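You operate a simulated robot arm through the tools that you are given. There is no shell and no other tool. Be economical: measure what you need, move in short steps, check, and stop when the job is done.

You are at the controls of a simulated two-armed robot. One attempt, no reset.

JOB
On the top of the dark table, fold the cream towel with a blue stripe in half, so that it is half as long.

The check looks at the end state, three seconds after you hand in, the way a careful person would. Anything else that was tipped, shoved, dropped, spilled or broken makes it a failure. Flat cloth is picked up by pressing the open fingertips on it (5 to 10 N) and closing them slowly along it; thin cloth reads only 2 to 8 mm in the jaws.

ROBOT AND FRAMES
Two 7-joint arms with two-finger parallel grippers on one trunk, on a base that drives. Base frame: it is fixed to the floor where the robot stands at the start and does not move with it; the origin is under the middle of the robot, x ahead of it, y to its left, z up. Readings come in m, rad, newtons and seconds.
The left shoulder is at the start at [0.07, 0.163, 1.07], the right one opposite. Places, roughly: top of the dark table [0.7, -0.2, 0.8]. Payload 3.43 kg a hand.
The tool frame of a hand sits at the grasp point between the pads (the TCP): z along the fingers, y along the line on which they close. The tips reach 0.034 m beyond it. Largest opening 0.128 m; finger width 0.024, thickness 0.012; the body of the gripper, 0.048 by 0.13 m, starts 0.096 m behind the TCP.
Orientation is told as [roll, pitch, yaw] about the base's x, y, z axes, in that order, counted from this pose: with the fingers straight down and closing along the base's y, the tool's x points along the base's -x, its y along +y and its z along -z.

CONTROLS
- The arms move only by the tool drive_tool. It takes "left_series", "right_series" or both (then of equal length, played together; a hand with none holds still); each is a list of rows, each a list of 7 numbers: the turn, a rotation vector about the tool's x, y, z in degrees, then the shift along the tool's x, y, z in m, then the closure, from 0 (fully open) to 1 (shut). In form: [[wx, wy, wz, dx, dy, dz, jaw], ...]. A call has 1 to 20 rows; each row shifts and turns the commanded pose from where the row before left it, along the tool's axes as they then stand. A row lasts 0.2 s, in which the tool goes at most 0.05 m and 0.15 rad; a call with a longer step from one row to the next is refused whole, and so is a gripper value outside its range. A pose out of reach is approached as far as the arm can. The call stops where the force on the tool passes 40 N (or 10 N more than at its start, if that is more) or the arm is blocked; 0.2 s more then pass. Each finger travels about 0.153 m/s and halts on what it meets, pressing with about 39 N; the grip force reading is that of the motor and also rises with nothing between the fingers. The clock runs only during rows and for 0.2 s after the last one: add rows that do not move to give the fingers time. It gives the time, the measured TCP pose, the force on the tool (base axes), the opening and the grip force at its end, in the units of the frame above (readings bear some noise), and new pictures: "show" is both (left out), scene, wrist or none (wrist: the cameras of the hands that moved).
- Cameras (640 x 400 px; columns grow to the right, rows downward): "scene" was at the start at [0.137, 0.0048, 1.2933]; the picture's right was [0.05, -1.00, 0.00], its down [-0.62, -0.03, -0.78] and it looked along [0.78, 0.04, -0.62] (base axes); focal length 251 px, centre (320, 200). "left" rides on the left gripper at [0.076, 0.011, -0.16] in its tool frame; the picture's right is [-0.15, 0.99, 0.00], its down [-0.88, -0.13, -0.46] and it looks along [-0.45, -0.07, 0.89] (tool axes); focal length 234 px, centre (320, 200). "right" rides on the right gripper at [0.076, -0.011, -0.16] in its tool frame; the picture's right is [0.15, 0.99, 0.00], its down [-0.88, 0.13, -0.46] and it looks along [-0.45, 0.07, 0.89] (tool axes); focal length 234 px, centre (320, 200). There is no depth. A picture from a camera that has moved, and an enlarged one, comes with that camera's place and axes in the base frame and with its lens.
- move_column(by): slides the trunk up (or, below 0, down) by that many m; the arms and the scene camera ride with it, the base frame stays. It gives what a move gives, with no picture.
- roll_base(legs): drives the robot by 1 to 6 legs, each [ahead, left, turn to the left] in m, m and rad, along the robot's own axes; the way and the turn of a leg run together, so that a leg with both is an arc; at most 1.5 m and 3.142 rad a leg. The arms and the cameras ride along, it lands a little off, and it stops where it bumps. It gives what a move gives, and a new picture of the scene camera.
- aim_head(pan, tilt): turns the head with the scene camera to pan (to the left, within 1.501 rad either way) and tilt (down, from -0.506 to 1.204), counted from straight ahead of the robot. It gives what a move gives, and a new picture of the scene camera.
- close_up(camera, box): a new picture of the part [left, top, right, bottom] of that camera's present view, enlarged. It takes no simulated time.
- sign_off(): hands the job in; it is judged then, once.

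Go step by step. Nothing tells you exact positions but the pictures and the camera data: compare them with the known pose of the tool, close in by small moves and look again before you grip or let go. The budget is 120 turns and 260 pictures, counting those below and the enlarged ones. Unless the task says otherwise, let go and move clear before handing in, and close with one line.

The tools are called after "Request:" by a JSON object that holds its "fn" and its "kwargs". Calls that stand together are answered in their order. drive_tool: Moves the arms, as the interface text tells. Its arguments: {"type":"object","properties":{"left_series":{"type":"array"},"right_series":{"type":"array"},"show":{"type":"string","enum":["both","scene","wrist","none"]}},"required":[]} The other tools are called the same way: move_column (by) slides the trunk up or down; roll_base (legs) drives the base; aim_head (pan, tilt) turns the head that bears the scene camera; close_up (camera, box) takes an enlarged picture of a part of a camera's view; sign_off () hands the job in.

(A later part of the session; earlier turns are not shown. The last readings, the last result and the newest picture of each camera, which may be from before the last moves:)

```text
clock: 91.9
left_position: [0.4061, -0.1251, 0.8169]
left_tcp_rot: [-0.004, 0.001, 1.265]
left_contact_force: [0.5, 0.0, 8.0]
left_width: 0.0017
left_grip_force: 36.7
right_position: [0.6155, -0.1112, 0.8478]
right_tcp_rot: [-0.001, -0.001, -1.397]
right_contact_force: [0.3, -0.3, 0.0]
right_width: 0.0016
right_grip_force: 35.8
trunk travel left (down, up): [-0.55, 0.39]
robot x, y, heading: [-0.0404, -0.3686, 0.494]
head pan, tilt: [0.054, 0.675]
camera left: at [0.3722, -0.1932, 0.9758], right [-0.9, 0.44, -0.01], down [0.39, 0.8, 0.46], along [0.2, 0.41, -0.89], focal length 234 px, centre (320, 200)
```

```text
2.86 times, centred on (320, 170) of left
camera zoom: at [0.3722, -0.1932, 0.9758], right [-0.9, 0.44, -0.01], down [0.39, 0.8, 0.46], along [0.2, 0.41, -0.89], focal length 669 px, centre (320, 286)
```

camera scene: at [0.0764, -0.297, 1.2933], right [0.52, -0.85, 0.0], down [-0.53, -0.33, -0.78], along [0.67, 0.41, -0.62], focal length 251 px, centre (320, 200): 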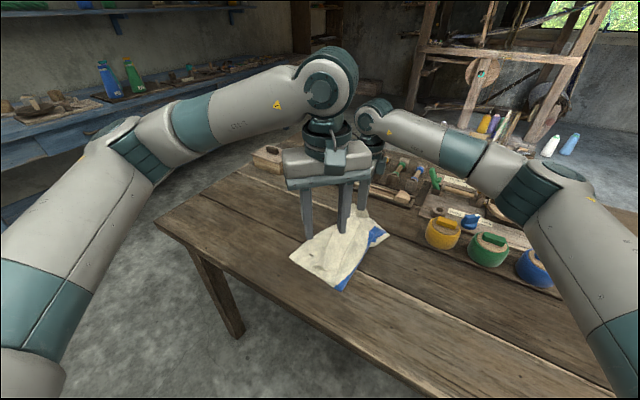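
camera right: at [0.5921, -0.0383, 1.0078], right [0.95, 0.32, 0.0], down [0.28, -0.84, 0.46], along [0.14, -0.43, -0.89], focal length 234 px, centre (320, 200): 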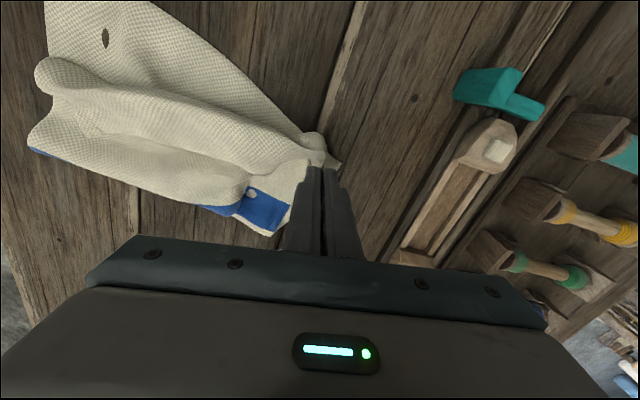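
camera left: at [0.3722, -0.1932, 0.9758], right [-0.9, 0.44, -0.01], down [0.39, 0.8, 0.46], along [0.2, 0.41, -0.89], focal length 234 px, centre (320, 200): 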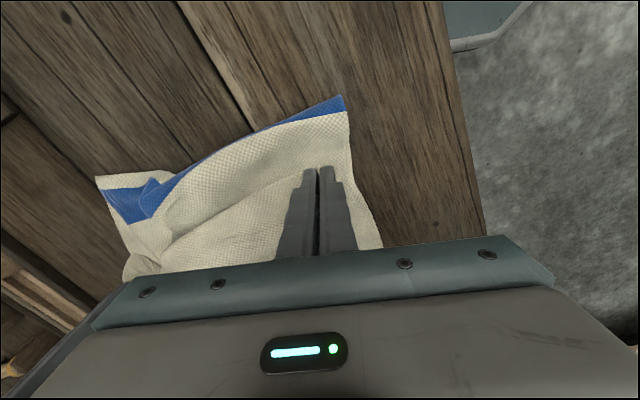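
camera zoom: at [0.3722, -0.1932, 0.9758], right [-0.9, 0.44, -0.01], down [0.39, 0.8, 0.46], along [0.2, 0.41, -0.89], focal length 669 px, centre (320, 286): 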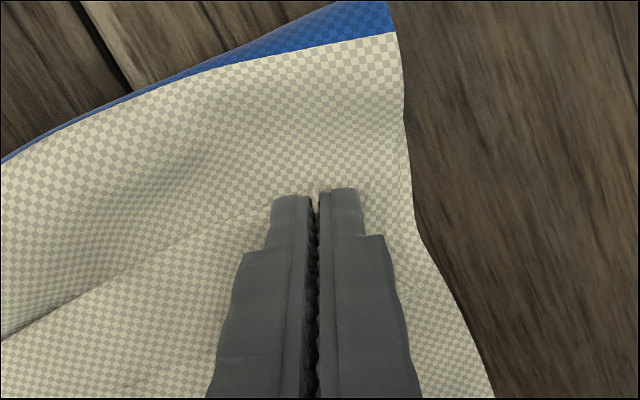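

Request:
{"fn": "drive_tool", "kwargs": {"left_series": [[0, 0, 0, 0, 0, -0.015, 1], [0, 0, 0, -0.003, 0, -0.02, 1], [0, 0, 0, -0.005, 0, -0.02, 1], [0, 0, 0, 0, 0, 0, 1]], "show": "wrist"}}

Request:
{"fn": "close_up", "kwargs": {"camera": "scene", "box": [270, 185, 410, 310]}}

```text
clock: 92.9
left_position: [0.4092, -0.118, 0.8702]
left_tcp_rot: [-0.005, 0.0, 1.268]
left_contact_force: [-0.3, 0.1, 0.6]
left_width: 0.002
left_grip_force: 36.6
right_position: [0.616, -0.1101, 0.8492]
right_tcp_rot: [0.0, 0.001, -1.397]
right_contact_force: [0.0, -0.2, -0.8]
right_width: 0.0014
right_grip_force: 36.4
trunk travel left (down, up): [-0.55, 0.39]
robot x, y, heading: [-0.0401, -0.362, 0.491]
head pan, tilt: [0.054, 0.675]
camera left: at [0.3754, -0.1859, 1.0291], right [-0.9, 0.44, 0.0], down [0.39, 0.8, 0.46], along [0.2, 0.41, -0.89], focal length 234 px, centre (320, 200)
```

left: 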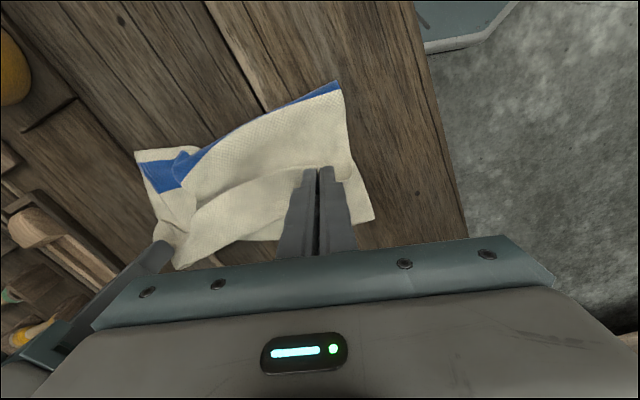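

```text
3.20 times, centred on (340, 248) of scene
camera zoom: at [0.0768, -0.2973, 1.2933], right [0.52, -0.85, 0.0], down [-0.53, -0.33, -0.78], along [0.67, 0.41, -0.62], focal length 803 px, centre (256, 48)
```

zoom: 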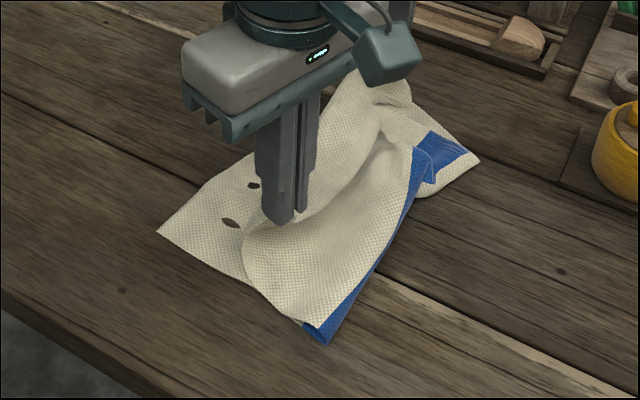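

Only the top layer is held. I carry F1 to just inside the near-left bottom corner.

Request:
{"fn": "drive_tool", "kwargs": {"left_series": [[0, 0, 0, -0.0138, 0.0062, -0.005, 1], [0, 0, 0, -0.0138, 0.0062, 0, 1], [0, 0, 0, -0.0138, 0.0062, 0.005, 1], [0, 0, 0, -0.0138, 0.0062, 0.01, 1], [0, 0, 0, -0.0138, 0.0062, 0.015, 1], [0, 0, 0, 0, 0, 0, 1]]}}

Request:
{"fn": "close_up", "kwargs": {"camera": "scene", "box": [270, 185, 410, 310]}}

```text
clock: 94.3
left_position: [0.3985, -0.0424, 0.8483]
left_tcp_rot: [-0.004, -0.001, 1.266]
left_contact_force: [-0.3, -0.3, -0.2]
left_width: 0.002
left_grip_force: 37.1
right_position: [0.6155, -0.111, 0.8491]
right_tcp_rot: [0.001, 0.0, -1.395]
right_contact_force: [0.1, -0.2, -0.1]
right_width: 0.0017
right_grip_force: 36.2
trunk travel left (down, up): [-0.55, 0.39]
robot x, y, heading: [-0.0396, -0.367, 0.491]
head pan, tilt: [0.054, 0.675]
camera scene: at [0.0767, -0.2977, 1.2934], right [0.52, -0.85, 0.0], down [-0.53, -0.32, -0.78], along [0.67, 0.41, -0.62], focal length 251 px, centre (320, 200)
camera left: at [0.3654, -0.11, 1.0071], right [-0.9, 0.44, 0.0], down [0.39, 0.8, 0.46], along [0.2, 0.41, -0.89], focal length 234 px, centre (320, 200)
```

scene: 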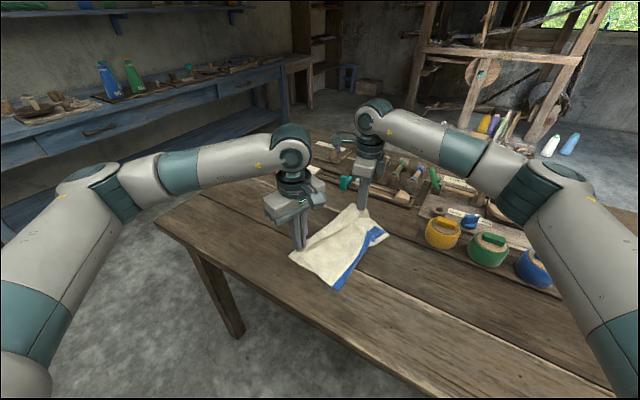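
left: 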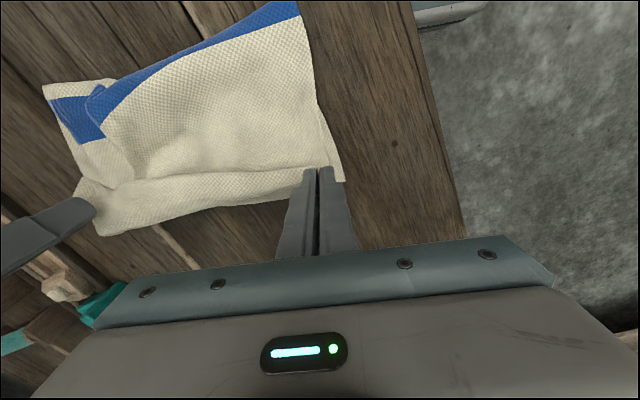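

```text
3.20 times, centred on (340, 248) of scene
camera zoom: at [0.0767, -0.2977, 1.2934], right [0.52, -0.85, 0.0], down [-0.53, -0.32, -0.78], along [0.67, 0.41, -0.62], focal length 803 px, centre (256, 48)
```

zoom: 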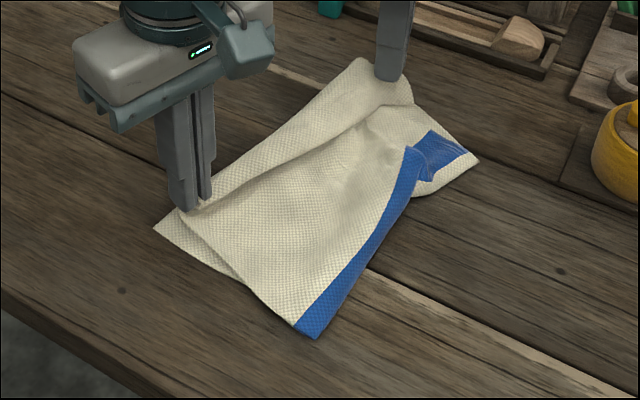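

Very close to a proper fold: the stripe lies along the fold and F1 almost meets its corner. I nudge both pinches a bit outward, lower, release gently and lift away.

Request:
{"fn": "drive_tool", "kwargs": {"left_series": [[0, 0, 0, -0.0055, 0.006, 0.005, 1], [0, 0, 0, -0.0055, 0.006, 0.008, 1], [0, 0, 0, 0, 0, 0.009, 1], [0, 0, 0, 0, 0, 0, 0.95], [0, 0, 0, 0, 0, 0, 0.85], [0, 0, 0, 0, 0, 0, 0.75], [0, 0, 0, 0, 0, -0.015, 0.75], [0, 0, 0, 0, 0, -0.035, 0.75], [0, 0, 0, 0, 0, -0.045, 0.75], [0, 0, 0, -0.03, 0, -0.035, 0.75], [0, 0, 0, -0.045, 0, 0, 0.75], [0, 0, 0, -0.045, 0, 0, 0.75]], "right_series": [[0, 0, 0, 0.0045, 0.0085, 0.005, 1], [0, 0, 0, 0.0045, 0.0085, 0.008, 1], [0, 0, 0, 0, 0, 0.009, 1], [0, 0, 0, 0, 0, 0, 0.95], [0, 0, 0, 0, 0, 0, 0.85], [0, 0, 0, 0, 0, 0, 0.75], [0, 0, 0, 0, 0, -0.015, 0.75], [0, 0, 0, 0, 0, -0.035, 0.75], [0, 0, 0, 0, 0, -0.045, 0.75], [0, 0, 0, -0.03, 0, -0.03, 0.75], [0, 0, 0, -0.045, 0, 0, 0.75], [0, 0, 0, -0.045, 0, 0, 0.75]]}}

Request:
{"fn": "close_up", "kwargs": {"camera": "scene", "box": [270, 185, 410, 310]}}

```text
clock: 96.9
left_position: [0.4306, 0.0869, 0.9536]
left_tcp_rot: [-0.006, -0.002, 1.263]
left_contact_force: [-0.1, 1.0, 0.3]
left_width: 0.0319
left_grip_force: 0.1
right_position: [0.6482, -0.2197, 0.9524]
right_tcp_rot: [0.001, 0.001, -1.396]
right_contact_force: [-0.4, 0.1, 1.0]
right_width: 0.0319
right_grip_force: 0.0
trunk travel left (down, up): [-0.55, 0.39]
robot x, y, heading: [-0.0436, -0.3628, 0.491]
head pan, tilt: [0.054, 0.675]
camera scene: at [0.0767, -0.2985, 1.2934], right [0.52, -0.85, 0.0], down [-0.53, -0.32, -0.78], along [0.67, 0.41, -0.62], focal length 251 px, centre (320, 200)
camera right: at [0.6244, -0.1483, 1.1117], right [0.95, 0.32, 0.0], down [0.28, -0.85, 0.45], along [0.14, -0.43, -0.89], focal length 234 px, centre (320, 200)
camera left: at [0.3957, 0.0175, 1.1119], right [-0.9, 0.44, 0.0], down [0.39, 0.8, 0.46], along [0.2, 0.41, -0.89], focal length 234 px, centre (320, 200)
```

scene: 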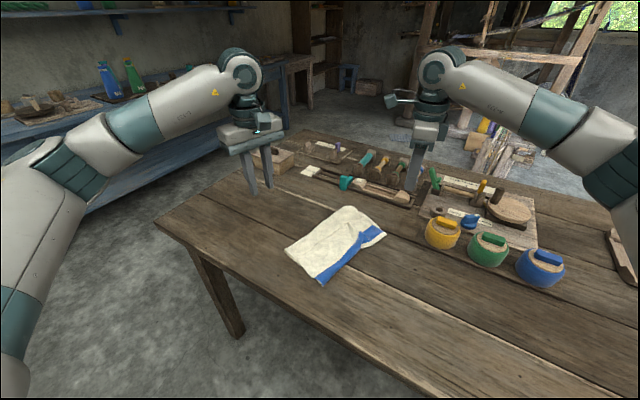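
right: 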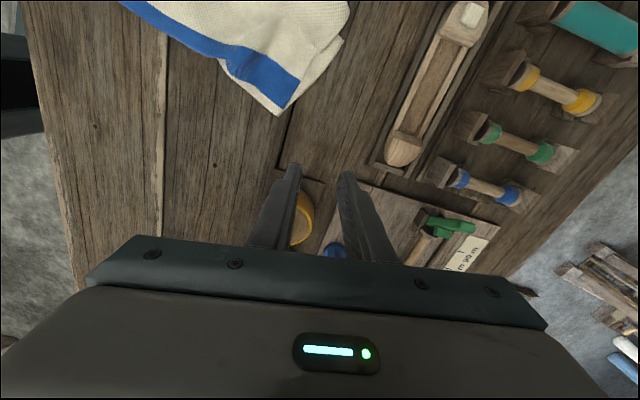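
left: 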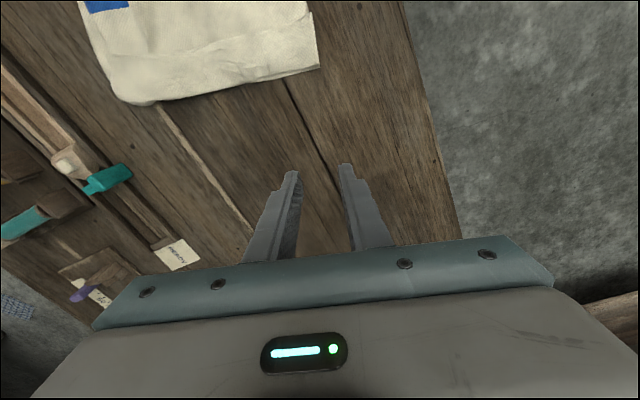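

```text
3.20 times, centred on (340, 248) of scene
camera zoom: at [0.0767, -0.2985, 1.2934], right [0.52, -0.85, 0.0], down [-0.53, -0.32, -0.78], along [0.67, 0.41, -0.62], focal length 803 px, centre (256, 48)
```

zoom: 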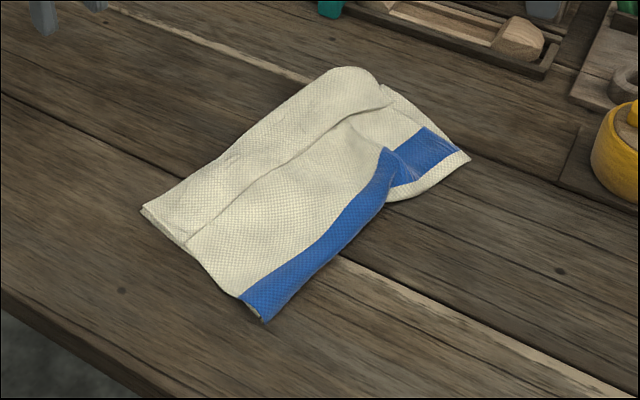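

That is nearly the right shape. I inspect the left-edge crease and the kinked far end of the fold in detail.

Request:
{"fn": "close_up", "kwargs": {"camera": "scene", "box": [280, 195, 350, 265]}}

Request:
{"fn": "close_up", "kwargs": {"camera": "scene", "box": [330, 195, 400, 265]}}

Request:
{"fn": "close_up", "kwargs": {"camera": "left", "box": [60, 0, 340, 120]}}

Request:
{"fn": "close_up", "kwargs": {"camera": "right", "box": [120, 0, 370, 130]}}

```text
5.71 times, centred on (315, 230) of scene
camera zoom: at [0.0767, -0.2985, 1.2934], right [0.52, -0.85, 0.0], down [-0.53, -0.32, -0.78], along [0.67, 0.41, -0.62], focal length 1434 px, centre (349, 29)
```

zoom: 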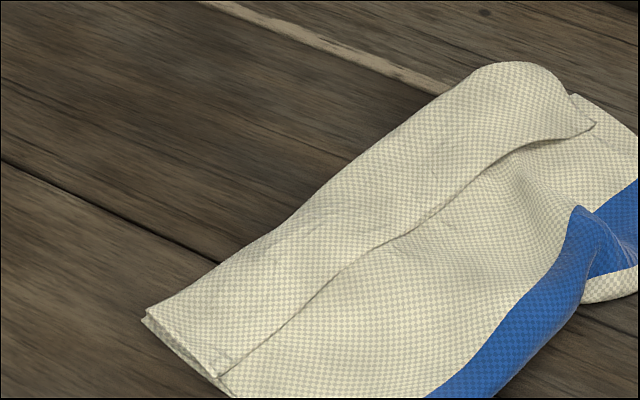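

```text
5.71 times, centred on (365, 230) of scene
camera zoom: at [0.0767, -0.2985, 1.2934], right [0.52, -0.85, 0.0], down [-0.53, -0.32, -0.78], along [0.67, 0.41, -0.62], focal length 1434 px, centre (63, 29)
```

zoom: 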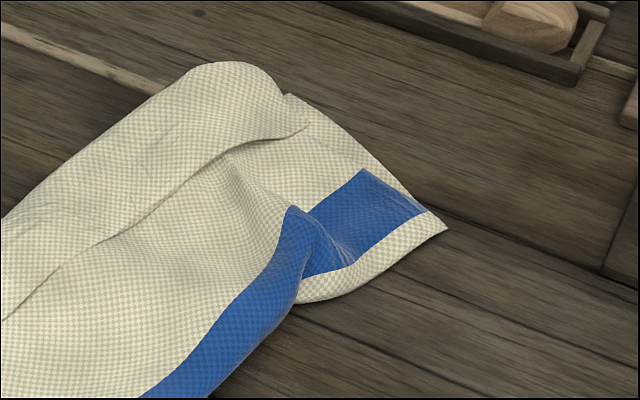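

```text
2.29 times, centred on (200, 60) of left
camera zoom: at [0.3957, 0.0175, 1.1119], right [-0.9, 0.44, 0.0], down [0.39, 0.8, 0.46], along [0.2, 0.41, -0.89], focal length 535 px, centre (594, 520)
```

zoom: 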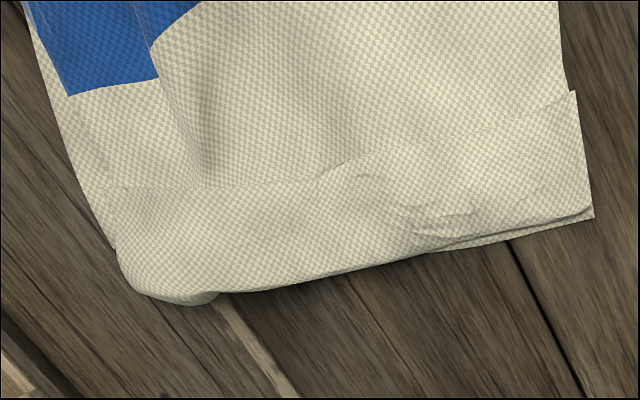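

```text
2.56 times, centred on (245, 65) of right
camera zoom: at [0.6244, -0.1483, 1.1117], right [0.95, 0.32, 0.0], down [0.28, -0.85, 0.45], along [0.14, -0.43, -0.89], focal length 600 px, centre (512, 546)
```

zoom: 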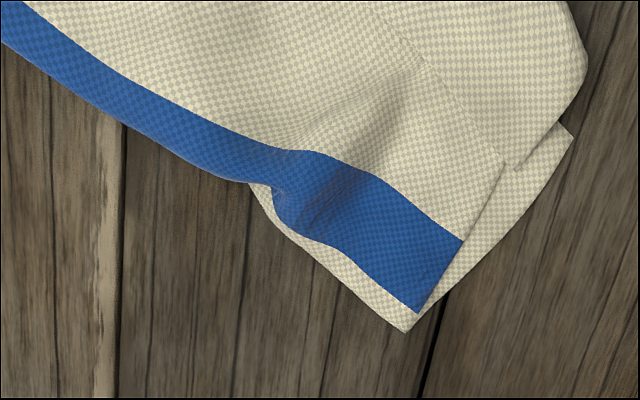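

The fold is good but about 4 cm of the top layer's edge is turned back on top. I'll pick that free edge right at its border with both hands (fingers closing along it) and re-lay it flush.

Request:
{"fn": "drive_tool", "kwargs": {"left_series": [[0, 0, 0, 0, 0, 0, 0.72], [0, 0, 0, 0, 0, 0, 0.72], [0, 0, 0, 0, 0, 0, 0.72], [0, 0, 0, 0, 0, 0, 0.72], [0, 0, 0, 0.043, -0.0065, 0.01, 0.72], [0, 0, 0, 0.043, -0.0065, 0.01, 0.72], [0, 0, 0, 0.043, -0.0065, 0.01, 0.72], [0, 0, 0, 0, 0, 0.035, 0.72], [0, 0, 0, 0, 0, 0.03, 0.72], [0, 0, 0, 0, 0, 0, 0.72]], "right_series": [[0, 0, 7, 0, 0, 0, 0.72], [0, 0, 7, 0, 0, 0, 0.72], [0, 0, 7, 0, 0, 0, 0.72], [0, 0, 7, 0, 0, 0, 0.72], [0, 0, 0, 0.0313, -0.0306, 0.015, 0.72], [0, 0, 0, 0.0313, -0.0306, 0.015, 0.72], [0, 0, 0, 0.0313, -0.0306, 0.015, 0.72], [0, 0, 0, 0, 0, 0.03, 0.72], [0, 0, 0, 0, 0, 0.025, 0.72], [0, 0, 0, 0, 0, 0, 0.72]], "show": "wrist"}}

Request:
{"fn": "close_up", "kwargs": {"camera": "left", "box": [220, 100, 420, 240]}}

Request:
{"fn": "close_up", "kwargs": {"camera": "right", "box": [220, 100, 420, 240]}}

```text
clock: 99.1
left_position: [0.4082, -0.0451, 0.8588]
left_tcp_rot: [-0.006, 0.0, 1.266]
left_contact_force: [-0.5, 0.1, 0.1]
left_width: 0.0358
left_grip_force: 0.1
right_position: [0.5947, -0.0993, 0.8527]
right_tcp_rot: [-0.002, 0.0, -1.887]
right_contact_force: [0.0, -0.4, -0.5]
right_width: 0.0358
right_grip_force: 0.0
trunk travel left (down, up): [-0.55, 0.39]
robot x, y, heading: [-0.0426, -0.3659, 0.49]
head pan, tilt: [0.054, 0.675]
camera right: at [0.6068, -0.0254, 1.0114], right [0.99, -0.17, 0.0], down [-0.15, -0.88, 0.46], along [-0.08, -0.45, -0.89], focal length 234 px, centre (320, 200)
camera left: at [0.3745, -0.1124, 1.0167], right [-0.9, 0.44, -0.01], down [0.39, 0.8, 0.46], along [0.2, 0.41, -0.89], focal length 234 px, centre (320, 200)
```

right: 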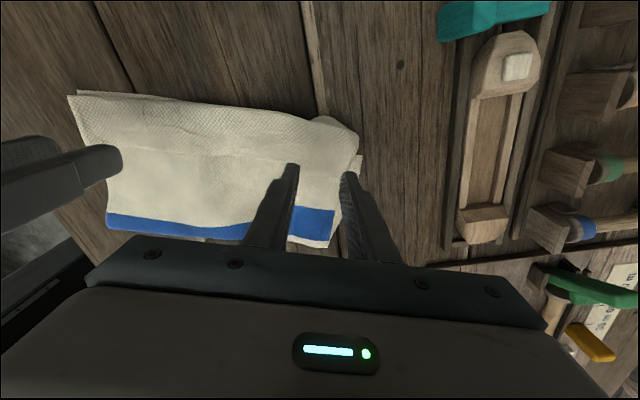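
left: 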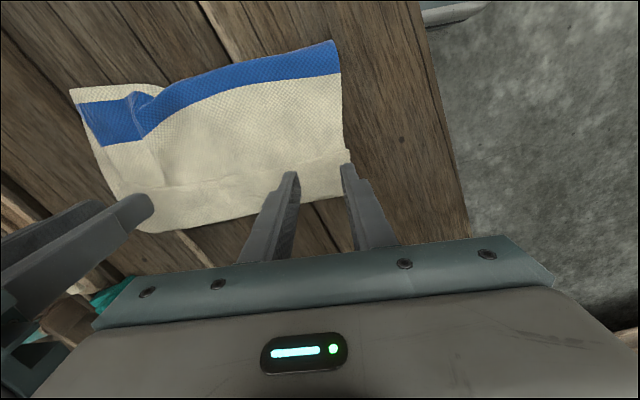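

```text
2.86 times, centred on (320, 170) of left
camera zoom: at [0.3745, -0.1124, 1.0167], right [-0.9, 0.44, -0.01], down [0.39, 0.8, 0.46], along [0.2, 0.41, -0.89], focal length 669 px, centre (320, 286)
```

zoom: 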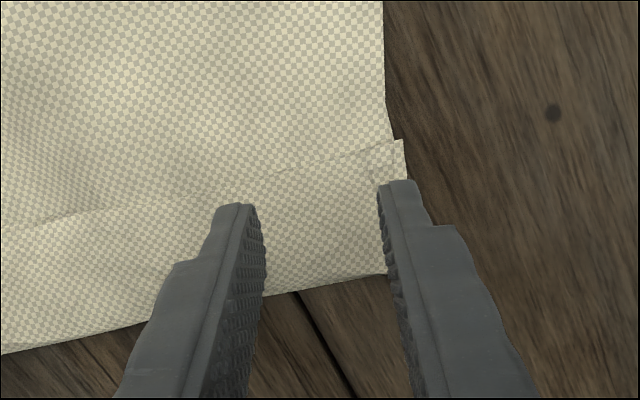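

```text
2.86 times, centred on (320, 170) of right
camera zoom: at [0.6068, -0.0254, 1.0114], right [0.99, -0.17, 0.0], down [-0.15, -0.88, 0.46], along [-0.08, -0.45, -0.89], focal length 669 px, centre (320, 286)
```

zoom: 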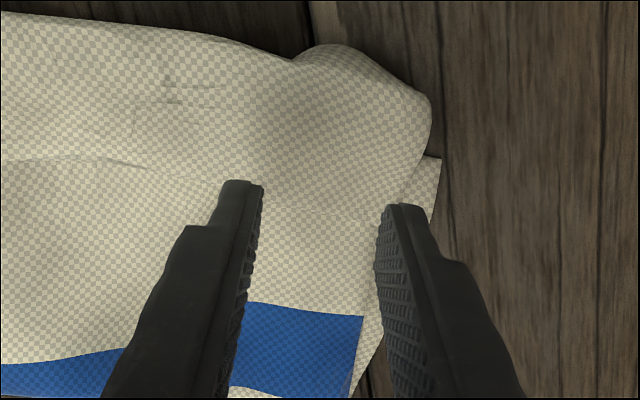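

Both hands line up with the free edge (about 0.5–1 cm in). I lower onto it gently.

Request:
{"fn": "drive_tool", "kwargs": {"left_series": [[0, 0, 0, -0.005, -0.003, 0.015, 0.74], [0, 0, 0, 0, 0, 0.015, 0.74], [0, 0, 0, 0, 0, 0.007, 0.74], [0, 0, 0, 0, 0, 0.003, 0.74], [0, 0, 0, 0, 0, 0, 0.74]], "right_series": [[0, 0, 0, 0, 0, 0.01, 0.74], [0, 0, 0, 0, 0, 0.013, 0.74], [0, 0, 0, 0, 0, 0.007, 0.74], [0, 0, 0, 0, 0, 0.003, 0.74], [0, 0, 0, 0, 0, 0, 0.74]], "show": "none"}}

Request:
{"fn": "close_up", "kwargs": {"camera": "left", "box": [220, 100, 420, 240]}}

Request:
{"fn": "close_up", "kwargs": {"camera": "right", "box": [220, 100, 420, 240]}}

```text
clock: 100.3
left_position: [0.4135, -0.0389, 0.8202]
left_tcp_rot: [-0.005, 0.002, 1.267]
left_contact_force: [-0.4, -0.2, 0.4]
left_width: 0.0332
left_grip_force: 0.2
right_position: [0.5934, -0.1013, 0.8189]
right_tcp_rot: [0.001, -0.001, -1.884]
right_contact_force: [0.3, -0.4, 0.5]
right_width: 0.0331
right_grip_force: 0.1
trunk travel left (down, up): [-0.55, 0.39]
robot x, y, heading: [-0.0421, -0.3656, 0.494]
head pan, tilt: [0.054, 0.675]
```

```text
2.86 times, centred on (320, 170) of left
camera zoom: at [0.3787, -0.1073, 0.9787], right [-0.9, 0.44, 0.0], down [0.39, 0.8, 0.46], along [0.2, 0.41, -0.89], focal length 669 px, centre (320, 286)
```

zoom: 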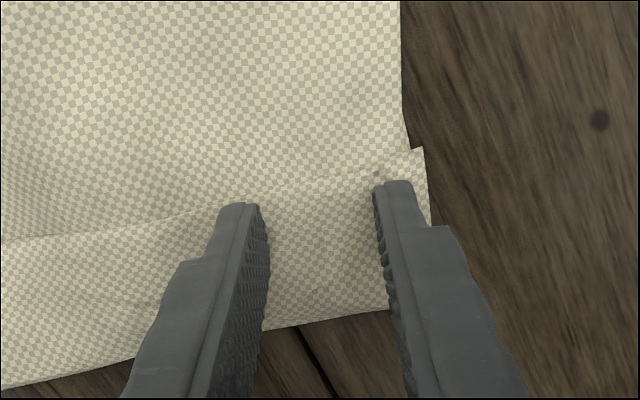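

```text
2.86 times, centred on (320, 170) of right
camera zoom: at [0.6067, -0.026, 0.978], right [0.99, -0.17, 0.0], down [-0.15, -0.88, 0.46], along [-0.08, -0.45, -0.89], focal length 669 px, centre (320, 286)
```

zoom: 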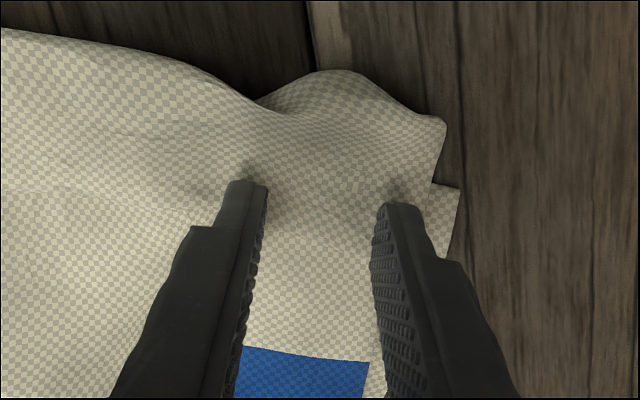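

Request:
{"fn": "drive_tool", "kwargs": {"left_series": [[0, 0, 0, -0.004, 0, 0.001, 0.74], [0, 0, 0, 0, 0, 0.0015, 0.74], [0, 0, 0, 0, 0, 0.001, 0.74], [0, 0, 0, 0, 0, 0, 0.74]], "right_series": [[0, 0, 0, 0, 0, 0.001, 0.74], [0, 0, 0, 0, 0, 0.001, 0.74], [0, 0, 0, 0, 0, 0.0005, 0.74], [0, 0, 0, 0, 0, 0, 0.74]], "show": "none"}}

```text
clock: 101.3
left_position: [0.4133, -0.0352, 0.8172]
left_tcp_rot: [-0.007, -0.002, 1.265]
left_contact_force: [1.7, -0.4, 7.9]
left_width: 0.033
left_grip_force: 0.1
right_position: [0.593, -0.1003, 0.8165]
right_tcp_rot: [-0.001, 0.003, -1.887]
right_contact_force: [1.8, 0.2, 5.0]
right_width: 0.0333
right_grip_force: 0.1
trunk travel left (down, up): [-0.55, 0.39]
robot x, y, heading: [-0.0455, -0.3662, 0.498]
head pan, tilt: [0.054, 0.675]
```

Request:
{"fn": "drive_tool", "kwargs": {"left_series": [[0, 0, 0, 0, 0, 0, 0.76], [0, 0, 0, 0, 0, 0, 0.79], [0, 0, 0, 0, 0, 0, 0.82], [0, 0, 0, 0, 0, 0, 0.85], [0, 0, 0, 0, 0, 0, 0.88], [0, 0, 0, 0, 0, 0, 0.91], [0, 0, 0, 0, 0, 0, 0.94], [0, 0, 0, 0, 0, 0, 0.97], [0, 0, 0, 0, 0, 0, 1.0], [0, 0, 0, 0, 0, 0, 1.0], [0, 0, 0, 0, 0, -0.01, 1.0], [0, 0, 0, 0, 0, -0.02, 1.0]], "right_series": [[0, 0, 0, 0, 0, 0, 0.76], [0, 0, 0, 0, 0, 0.0002, 0.79], [0, 0, 0, 0, 0, 0, 0.82], [0, 0, 0, 0, 0, 0, 0.85], [0, 0, 0, 0, 0, 0, 0.88], [0, 0, 0, 0, 0, 0, 0.91], [0, 0, 0, 0, 0, 0, 0.94], [0, 0, 0, 0, 0, 0, 0.97], [0, 0, 0, 0, 0, 0, 1.0], [0, 0, 0, 0, 0, 0, 1.0], [0, 0, 0, 0, 0, -0.01, 1.0], [0, 0, 0, 0, 0, -0.02, 1.0]], "show": "both"}}

Request:
{"fn": "close_up", "kwargs": {"camera": "scene", "box": [270, 185, 410, 310]}}

```text
clock: 103.9
left_position: [0.4118, -0.037, 0.8462]
left_tcp_rot: [-0.005, 0.001, 1.266]
left_contact_force: [-0.3, 0.0, -0.1]
left_width: 0.0001
left_grip_force: 33.0
right_position: [0.5912, -0.1013, 0.8455]
right_tcp_rot: [0.0, 0.0, -1.885]
right_contact_force: [0.3, 0.4, -0.8]
right_width: 0.0031
right_grip_force: 37.8
trunk travel left (down, up): [-0.55, 0.39]
robot x, y, heading: [-0.0451, -0.3662, 0.491]
head pan, tilt: [0.054, 0.675]
camera scene: at [0.0758, -0.2978, 1.2933], right [0.52, -0.85, 0.0], down [-0.53, -0.32, -0.78], along [0.67, 0.41, -0.62], focal length 251 px, centre (320, 200)
camera right: at [0.6046, -0.0262, 1.005], right [0.99, -0.17, 0.0], down [-0.15, -0.88, 0.46], along [-0.08, -0.45, -0.89], focal length 234 px, centre (320, 200)
camera left: at [0.3784, -0.1053, 1.0053], right [-0.9, 0.44, 0.0], down [0.39, 0.8, 0.46], along [0.2, 0.41, -0.89], focal length 234 px, centre (320, 200)
```

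scene: 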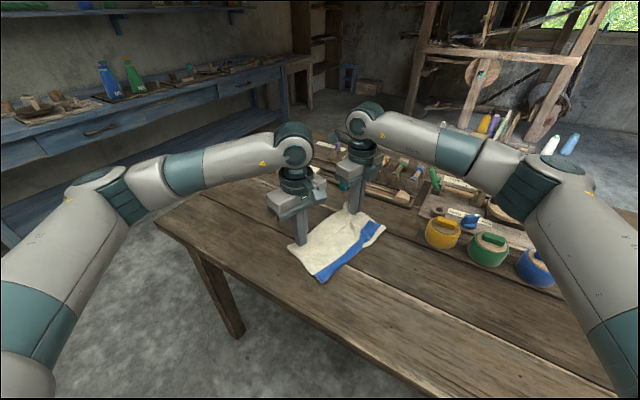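
right: 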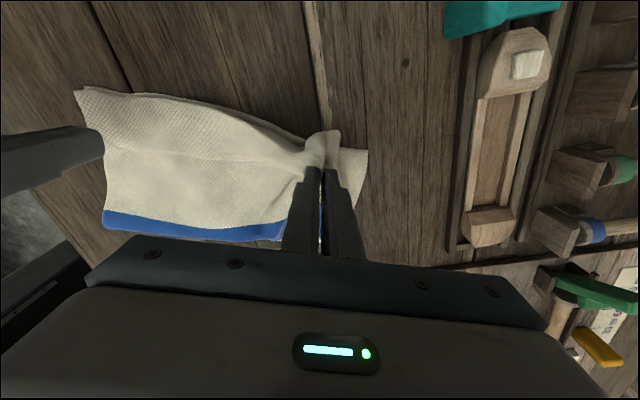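
left: 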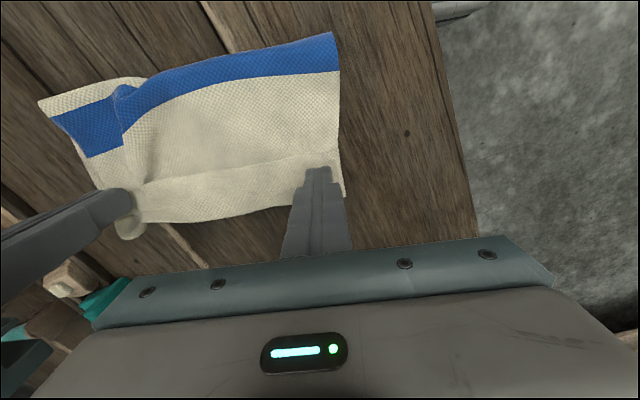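

```text
3.20 times, centred on (340, 248) of scene
camera zoom: at [0.0758, -0.2978, 1.2933], right [0.52, -0.85, 0.0], down [-0.53, -0.32, -0.78], along [0.67, 0.41, -0.62], focal length 803 px, centre (256, 48)
```

zoom: 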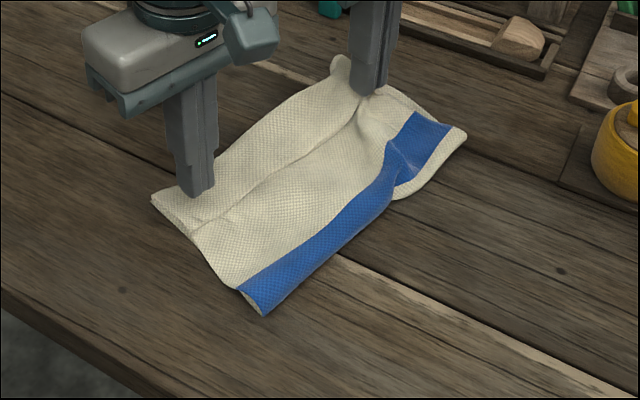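

Right holds; left slipped. I retry the left with slightly more pressure.

Request:
{"fn": "drive_tool", "kwargs": {"left_series": [[0, 0, 0, -0.003, -0.002, 0, 0.8], [0, 0, 0, 0, 0, 0.015, 0.73], [0, 0, 0, 0, 0, 0.012, 0.73], [0, 0, 0, 0, 0, 0.0035, 0.73], [0, 0, 0, 0, 0, 0, 0.73], [0, 0, 0, 0, 0, 0, 0.73]], "show": "none"}}

Request:
{"fn": "close_up", "kwargs": {"camera": "left", "box": [220, 100, 420, 240]}}

```text
clock: 105.3
left_position: [0.4146, -0.0356, 0.8174]
left_tcp_rot: [-0.008, -0.001, 1.265]
left_contact_force: [0.8, -0.1, 23.8]
left_width: 0.0345
left_grip_force: 0.1
right_position: [0.5911, -0.1012, 0.8484]
right_tcp_rot: [0.0, 0.002, -1.885]
right_contact_force: [-0.4, -0.9, -0.6]
right_width: 0.0034
right_grip_force: 37.8
trunk travel left (down, up): [-0.55, 0.39]
robot x, y, heading: [-0.0421, -0.3656, 0.49]
head pan, tilt: [0.054, 0.675]
```

```text
2.86 times, centred on (320, 170) of left
camera zoom: at [0.3811, -0.1029, 0.9757], right [-0.9, 0.44, -0.01], down [0.38, 0.8, 0.46], along [0.21, 0.41, -0.89], focal length 669 px, centre (320, 286)
```

zoom: 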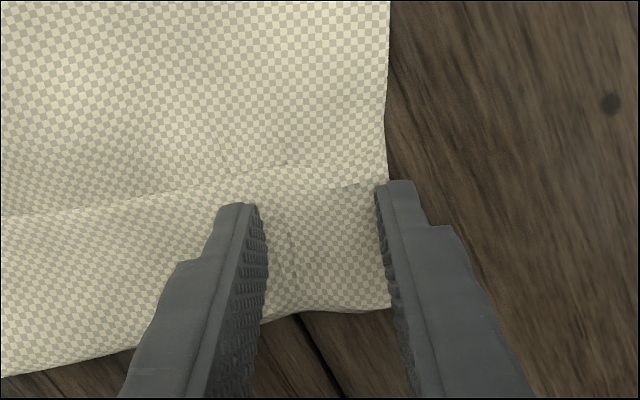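

Request:
{"fn": "drive_tool", "kwargs": {"left_series": [[0, 0, 0, 0, 0, -0.004, 0.73], [0, 0, 0, -0.002, -0.007, 0, 0.73], [0, 0, 0, 0, 0, 0.003, 0.73], [0, 0, 0, 0, 0, 0.0006, 0.73], [0, 0, 0, 0, 0, 0, 0.73], [0, 0, 0, 0, 0, 0, 0.73]], "show": "none"}}

```text
clock: 106.7
left_position: [0.4236, -0.0347, 0.8165]
left_tcp_rot: [-0.004, -0.001, 1.266]
left_contact_force: [-1.5, -1.4, 6.9]
left_width: 0.0352
left_grip_force: 0.1
right_position: [0.5916, -0.1006, 0.8465]
right_tcp_rot: [0.0, -0.002, -1.885]
right_contact_force: [0.1, 0.5, -0.2]
right_width: 0.0035
right_grip_force: 38.3
trunk travel left (down, up): [-0.55, 0.39]
robot x, y, heading: [-0.0422, -0.3662, 0.492]
head pan, tilt: [0.054, 0.675]
```

Request:
{"fn": "drive_tool", "kwargs": {"left_series": [[0, 0, 0, 0, 0, 0.0004, 0.76], [0, 0, 0, 0, 0, 0.0002, 0.79], [0, 0, 0, 0, 0, 0, 0.82], [0, 0, 0, 0, 0, 0, 0.85], [0, 0, 0, 0, 0, 0, 0.88], [0, 0, 0, 0, 0, 0, 0.91], [0, 0, 0, 0, 0, 0, 0.94], [0, 0, 0, 0, 0, 0, 0.97], [0, 0, 0, 0, 0, 0, 1.0], [0, 0, 0, 0, 0, 0, 1.0], [0, 0, 0, 0, 0, -0.01, 1.0], [0, 0, 0, 0, 0, -0.02, 1.0]], "show": "wrist"}}

Request:
{"fn": "close_up", "kwargs": {"camera": "scene", "box": [270, 185, 410, 310]}}

```text
clock: 109.3
left_position: [0.4232, -0.0318, 0.8445]
left_tcp_rot: [-0.004, 0.0, 1.266]
left_contact_force: [-0.1, -0.2, -0.4]
left_width: 0.0
left_grip_force: 32.7
right_position: [0.5915, -0.1008, 0.8454]
right_tcp_rot: [0.001, 0.0, -1.886]
right_contact_force: [0.0, 0.0, -0.7]
right_width: 0.0035
right_grip_force: 37.8
trunk travel left (down, up): [-0.55, 0.39]
robot x, y, heading: [-0.0408, -0.3692, 0.494]
head pan, tilt: [0.054, 0.675]
camera left: at [0.3891, -0.1009, 1.0029], right [-0.9, 0.44, 0.0], down [0.39, 0.8, 0.46], along [0.2, 0.41, -0.89], focal length 234 px, centre (320, 200)
```

left: 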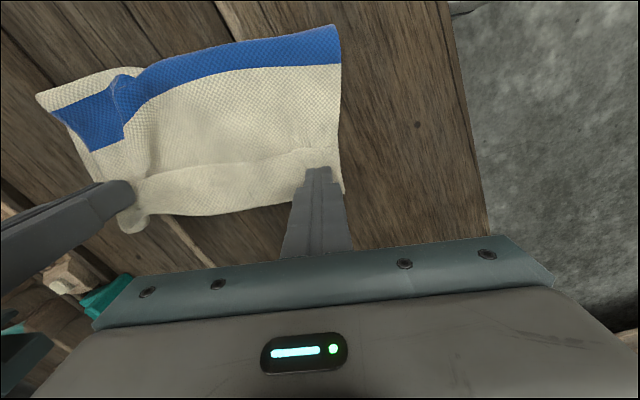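

```text
3.20 times, centred on (340, 248) of scene
camera zoom: at [0.0762, -0.2978, 1.2933], right [0.52, -0.85, 0.0], down [-0.53, -0.32, -0.78], along [0.67, 0.41, -0.62], focal length 803 px, centre (256, 48)
```

zoom: 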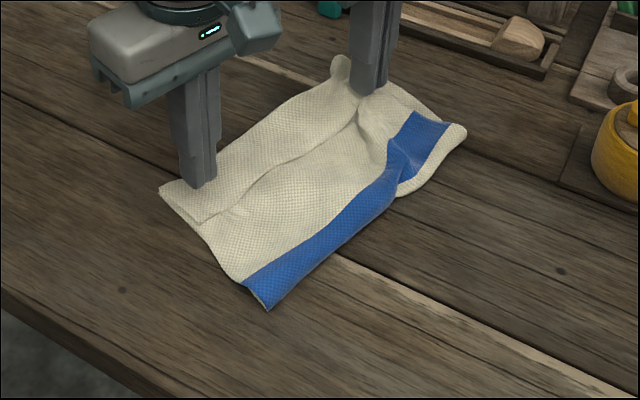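

Left slipped again, so I first unroll the far half with the right hand (up and outward), which should lift the near corner too.

Request:
{"fn": "drive_tool", "kwargs": {"right_series": [[0, 0, 0, 0.0, 0, -0.02, 1], [0, 0, 0, 0.012, 0, -0.02, 1], [0, 0, 0, 0.015, 0, -0.01, 1], [0, 0, 0, 0.015, 0, 0, 1], [0, 0, 0, 0.015, 0, 0.01, 1], [0, 0, 0, 0.01, 0, 0.01, 1], [0, 0, 0, 0, 0, 0, 1]], "left_series": [[0, 0, 0, 0, 0, -0.04, 1], [0, 0, 0, 0, 0, -0.04, 0.73], [0, 0, 0, 0.02, 0, -0.02, 0.73], [0, 0, 0, 0.03, 0, 0, 0.73], [0, 0, 0, 0, 0, 0, 0.73], [0, 0, 0, 0, 0, 0, 0.73], [0, 0, 0, 0, 0, 0, 0.73]]}}

Request:
{"fn": "close_up", "kwargs": {"camera": "scene", "box": [270, 185, 410, 310]}}

```text
clock: 110.9
left_position: [0.4081, -0.0782, 0.944]
left_tcp_rot: [-0.006, 0.001, 1.265]
left_contact_force: [0.3, -0.8, 0.2]
left_width: 0.0345
left_grip_force: 0.1
right_position: [0.6135, -0.0372, 0.8766]
right_tcp_rot: [-0.001, -0.001, -1.886]
right_contact_force: [0.1, -0.8, -0.2]
right_width: 0.0034
right_grip_force: 38.2
trunk travel left (down, up): [-0.55, 0.39]
robot x, y, heading: [-0.0416, -0.3633, 0.494]
head pan, tilt: [0.054, 0.675]
camera scene: at [0.0766, -0.2973, 1.2933], right [0.52, -0.85, 0.0], down [-0.53, -0.33, -0.78], along [0.67, 0.41, -0.62], focal length 251 px, centre (320, 200)
camera right: at [0.6274, 0.0376, 1.0359], right [0.99, -0.17, 0.0], down [-0.15, -0.88, 0.46], along [-0.08, -0.45, -0.89], focal length 234 px, centre (320, 200)
camera left: at [0.375, -0.1466, 1.1026], right [-0.9, 0.44, 0.0], down [0.39, 0.8, 0.46], along [0.2, 0.41, -0.89], focal length 234 px, centre (320, 200)
```

scene: 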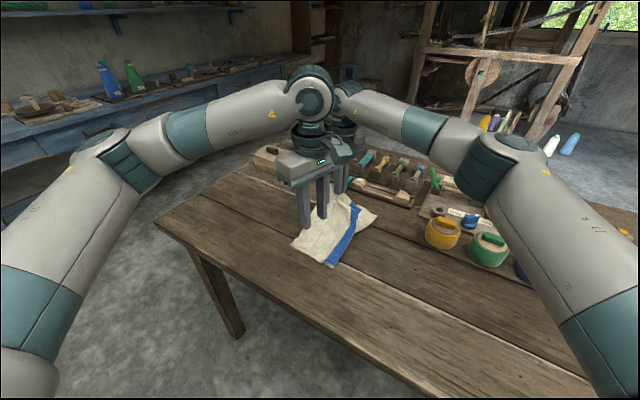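
right: 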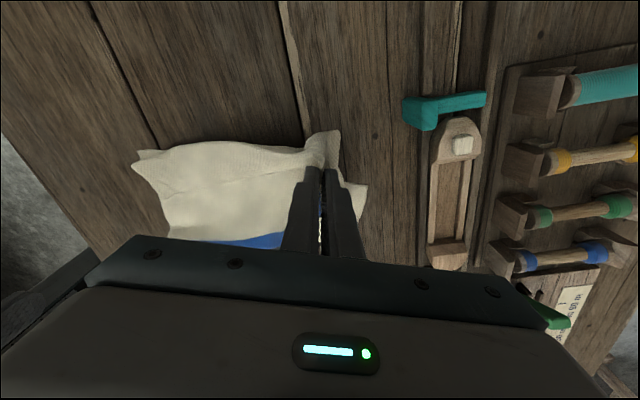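
left: 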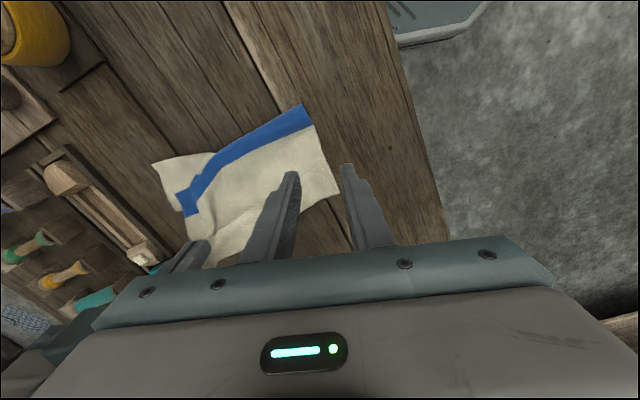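

```text
3.20 times, centred on (340, 248) of scene
camera zoom: at [0.0766, -0.2973, 1.2933], right [0.52, -0.85, 0.0], down [-0.53, -0.33, -0.78], along [0.67, 0.41, -0.62], focal length 803 px, centre (256, 48)
```

zoom: 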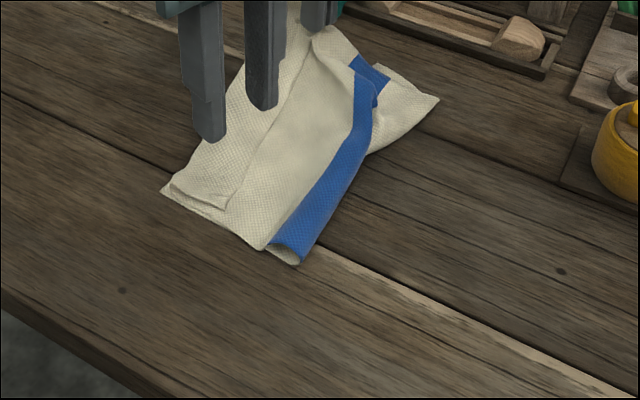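

That dragged the lower layer too, so the right pinch has more than the top. I carry it back to where it was, lower and release.

Request:
{"fn": "drive_tool", "kwargs": {"right_series": [[0, 0, 0, -0.01, 0, -0.01, 1], [0, 0, 0, -0.015, 0, -0.01, 1], [0, 0, 0, -0.015, 0, 0, 1], [0, 0, 0, -0.015, 0, 0.01, 1], [0, 0, 0, -0.012, 0, 0.02, 1], [0, 0, 0, 0, 0, 0.02, 1], [0, 0, 0, 0, 0, 0.01, 1], [0, 0, 0, 0, 0, 0, 0.9], [0, 0, 0, 0, 0, 0, 0.73], [0, 0, 0, 0, 0, -0.03, 0.73], [0, 0, 0, 0, 0, -0.04, 0.73], [0, 0, 0, 0, 0, -0.04, 0.73], [0, 0, 0, -0.02, 0.035, 0, 0.73], [0, 0, 0, -0.02, 0.035, 0, 0.73], [0, 0, 0, -0.04, 0.0, 0, 0.73], [0, 0, 0, -0.04, 0.0, 0, 0.73]], "left_series": [[0, 0, 0, 0, 0.03, -0.02, 0.73], [0, 0, 0, 0, 0.03, -0.02, 0.73], [0, 0, 0, 0, 0.03, 0, 0.73], [0, 0, 0, 0, 0.03, 0, 0.73], [0, 0, 0, 0, 0, 0, 0.73], [0, 0, 0, 0, 0, 0, 0.73], [0, 0, 0, 0, 0, 0, 0.73], [0, 0, 0, 0, 0, 0, 0.73], [0, 0, 0, 0, 0, 0, 0.73], [0, 0, 0, 0, 0, 0, 0.73], [0, 0, 0, 0, 0, 0, 0.73], [0, 0, 0, 0, 0, 0, 0.73], [0, 0, 0, 0, 0, 0, 0.73], [0, 0, 0, 0, 0, 0, 0.73], [0, 0, 0, 0, 0, 0, 0.73], [0, 0, 0, 0, 0, 0, 0.73]], "show": "none"}}

Request:
{"fn": "close_up", "kwargs": {"camera": "scene", "box": [270, 185, 410, 310]}}

Request:
{"fn": "close_up", "kwargs": {"camera": "right", "box": [0, 0, 640, 400]}}

```text
clock: 114.3
left_position: [0.2952, -0.0458, 0.9837]
left_tcp_rot: [-0.004, -0.002, 1.265]
left_contact_force: [-0.4, 1.4, 0.3]
left_width: 0.0347
left_grip_force: 0.1
right_position: [0.6218, -0.237, 0.9485]
right_tcp_rot: [0.0, 0.0, -1.885]
right_contact_force: [0.1, -0.3, 0.4]
right_width: 0.0346
right_grip_force: 0.0
trunk travel left (down, up): [-0.55, 0.39]
robot x, y, heading: [-0.0404, -0.3663, 0.497]
head pan, tilt: [0.054, 0.675]
```

```text
3.20 times, centred on (340, 248) of scene
camera zoom: at [0.0767, -0.2985, 1.2934], right [0.52, -0.85, 0.0], down [-0.53, -0.32, -0.78], along [0.67, 0.41, -0.62], focal length 803 px, centre (256, 48)
```

zoom: 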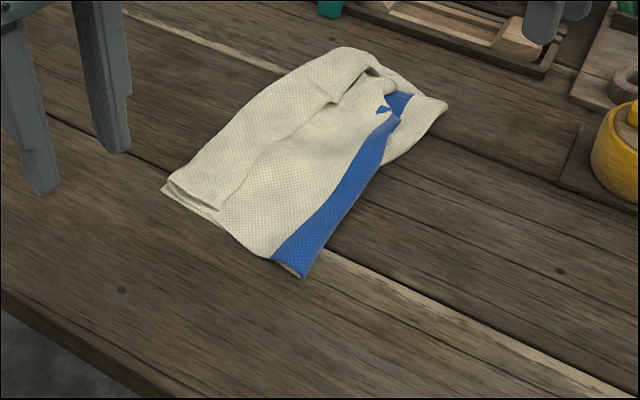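

```text
1.00 times, centred on (320, 200) of right
camera zoom: at [0.634, -0.1622, 1.1076], right [0.99, -0.17, 0.0], down [-0.15, -0.88, 0.46], along [-0.08, -0.45, -0.89], focal length 234 px, centre (320, 200)
```

zoom: 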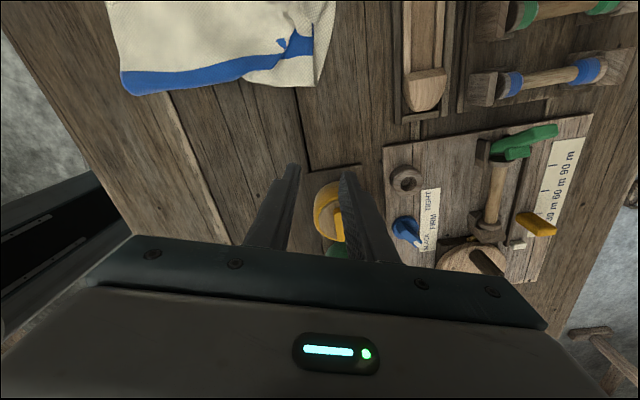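

I have a better idea: pinch the towel across the blue stripe at its two ends and lift high, so both halves hang evenly from the middle by gravity and unroll, then lay it down sideways. I turn both hands to close across the stripe.

Request:
{"fn": "drive_tool", "kwargs": {"right_series": [[0, 0, -8.1, 0, 0, 0, 0.73], [0, 0, -8.1, 0, 0, 0, 0.73], [0, 0, -8.1, 0, 0, 0, 0.73], [0, 0, -8.1, 0, 0, 0, 0.73], [0, 0, -8.1, 0, 0, 0, 0.73], [0, 0, -8.1, 0, 0, 0, 0.73], [0, 0, -8.1, 0, 0, 0, 0.73], [0, 0, -8.1, 0, 0, 0, 0.73], [0, 0, -8.1, 0, 0, 0, 0.73], [0, 0, -8.1, 0, 0, 0, 0.73], [0, 0, -8.1, 0, 0, 0, 0.73], [0, 0, -8.1, 0, 0, 0, 0.73], [0, 0, -8.1, 0, 0, 0, 0.73], [0, 0, -8.1, 0, 0, 0, 0.73], [0, 0, 0, -0.005, 0.04, 0, 0.73], [0, 0, 0, -0.005, 0.04, 0, 0.73], [0, 0, 0, 0, 0.03, 0, 0.73], [0, 0, 0, 0, 0, 0, 0.73]], "left_series": [[0, 0, 8.3, 0, 0, 0, 0.73], [0, 0, 8.3, 0, 0, 0, 0.73], [0, 0, 8.3, 0, 0, 0, 0.73], [0, 0, 8.3, 0, 0, 0, 0.73], [0, 0, 8.3, 0, 0, 0, 0.73], [0, 0, 8.3, 0, 0, 0, 0.73], [0, 0, 8.3, 0, 0, 0, 0.73], [0, 0, 8.3, 0, 0, 0, 0.73], [0, 0, 8.3, 0, 0, 0, 0.73], [0, 0, 0, -0.045, -0.02, 0, 0.73], [0, 0, 0, -0.045, -0.02, 0, 0.73], [0, 0, 0, -0.04, -0.025, 0, 0.73], [0, 0, 0, 0, -0.02, 0.03, 0.73], [0, 0, 0, 0, 0, 0.03, 0.73], [0, 0, 0, 0, 0, 0.03, 0.73], [0, 0, 0, 0, 0, 0, 0.73], [0, 0, 0, 0, 0, 0, 0.73], [0, 0, 0, 0, 0, 0, 0.73]], "show": "wrist"}}

```text
clock: 118.1
left_position: [0.4201, -0.1355, 0.8931]
left_tcp_rot: [-0.001, -0.005, -0.038]
left_contact_force: [0.5, 0.5, -0.8]
left_width: 0.0344
left_grip_force: 0.1
right_position: [0.6219, -0.1249, 0.952]
right_tcp_rot: [-0.003, -0.001, 0.092]
right_contact_force: [0.3, 0.3, -1.2]
right_width: 0.0346
right_grip_force: 0.1
trunk travel left (down, up): [-0.55, 0.39]
robot x, y, heading: [-0.0415, -0.3677, 0.489]
head pan, tilt: [0.054, 0.675]
camera right: at [0.5476, -0.1445, 1.1105], right [-0.24, 0.97, 0.0], down [0.86, 0.21, 0.46], along [0.44, 0.11, -0.89], focal length 234 px, centre (320, 200)
camera left: at [0.3443, -0.1192, 1.0511], right [0.18, 0.98, 0.0], down [0.87, -0.16, 0.46], along [0.45, -0.08, -0.89], focal length 234 px, centre (320, 200)
```

right: 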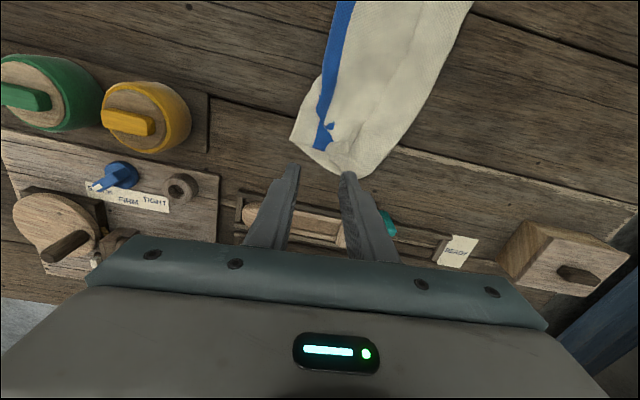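
left: 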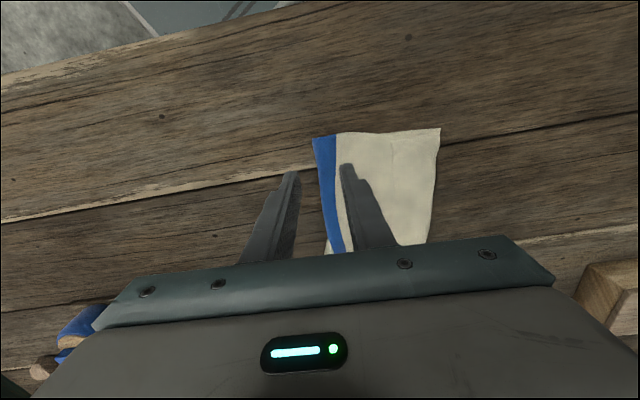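

Request:
{"fn": "close_up", "kwargs": {"camera": "right", "box": [270, 60, 430, 190]}}

```text
3.08 times, centred on (350, 125) of right
camera zoom: at [0.5476, -0.1445, 1.1105], right [-0.24, 0.97, 0.0], down [0.86, 0.21, 0.46], along [0.44, 0.11, -0.89], focal length 720 px, centre (228, 431)
```

zoom: 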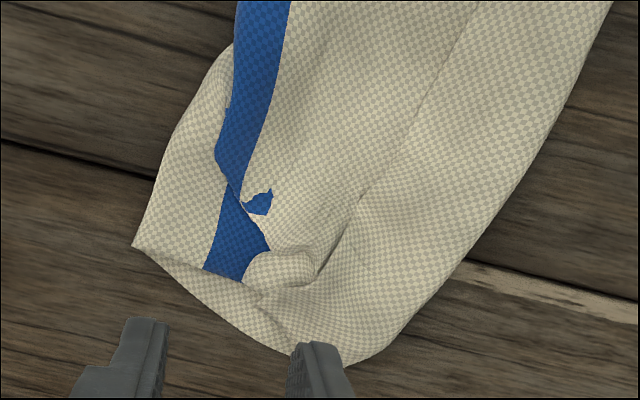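

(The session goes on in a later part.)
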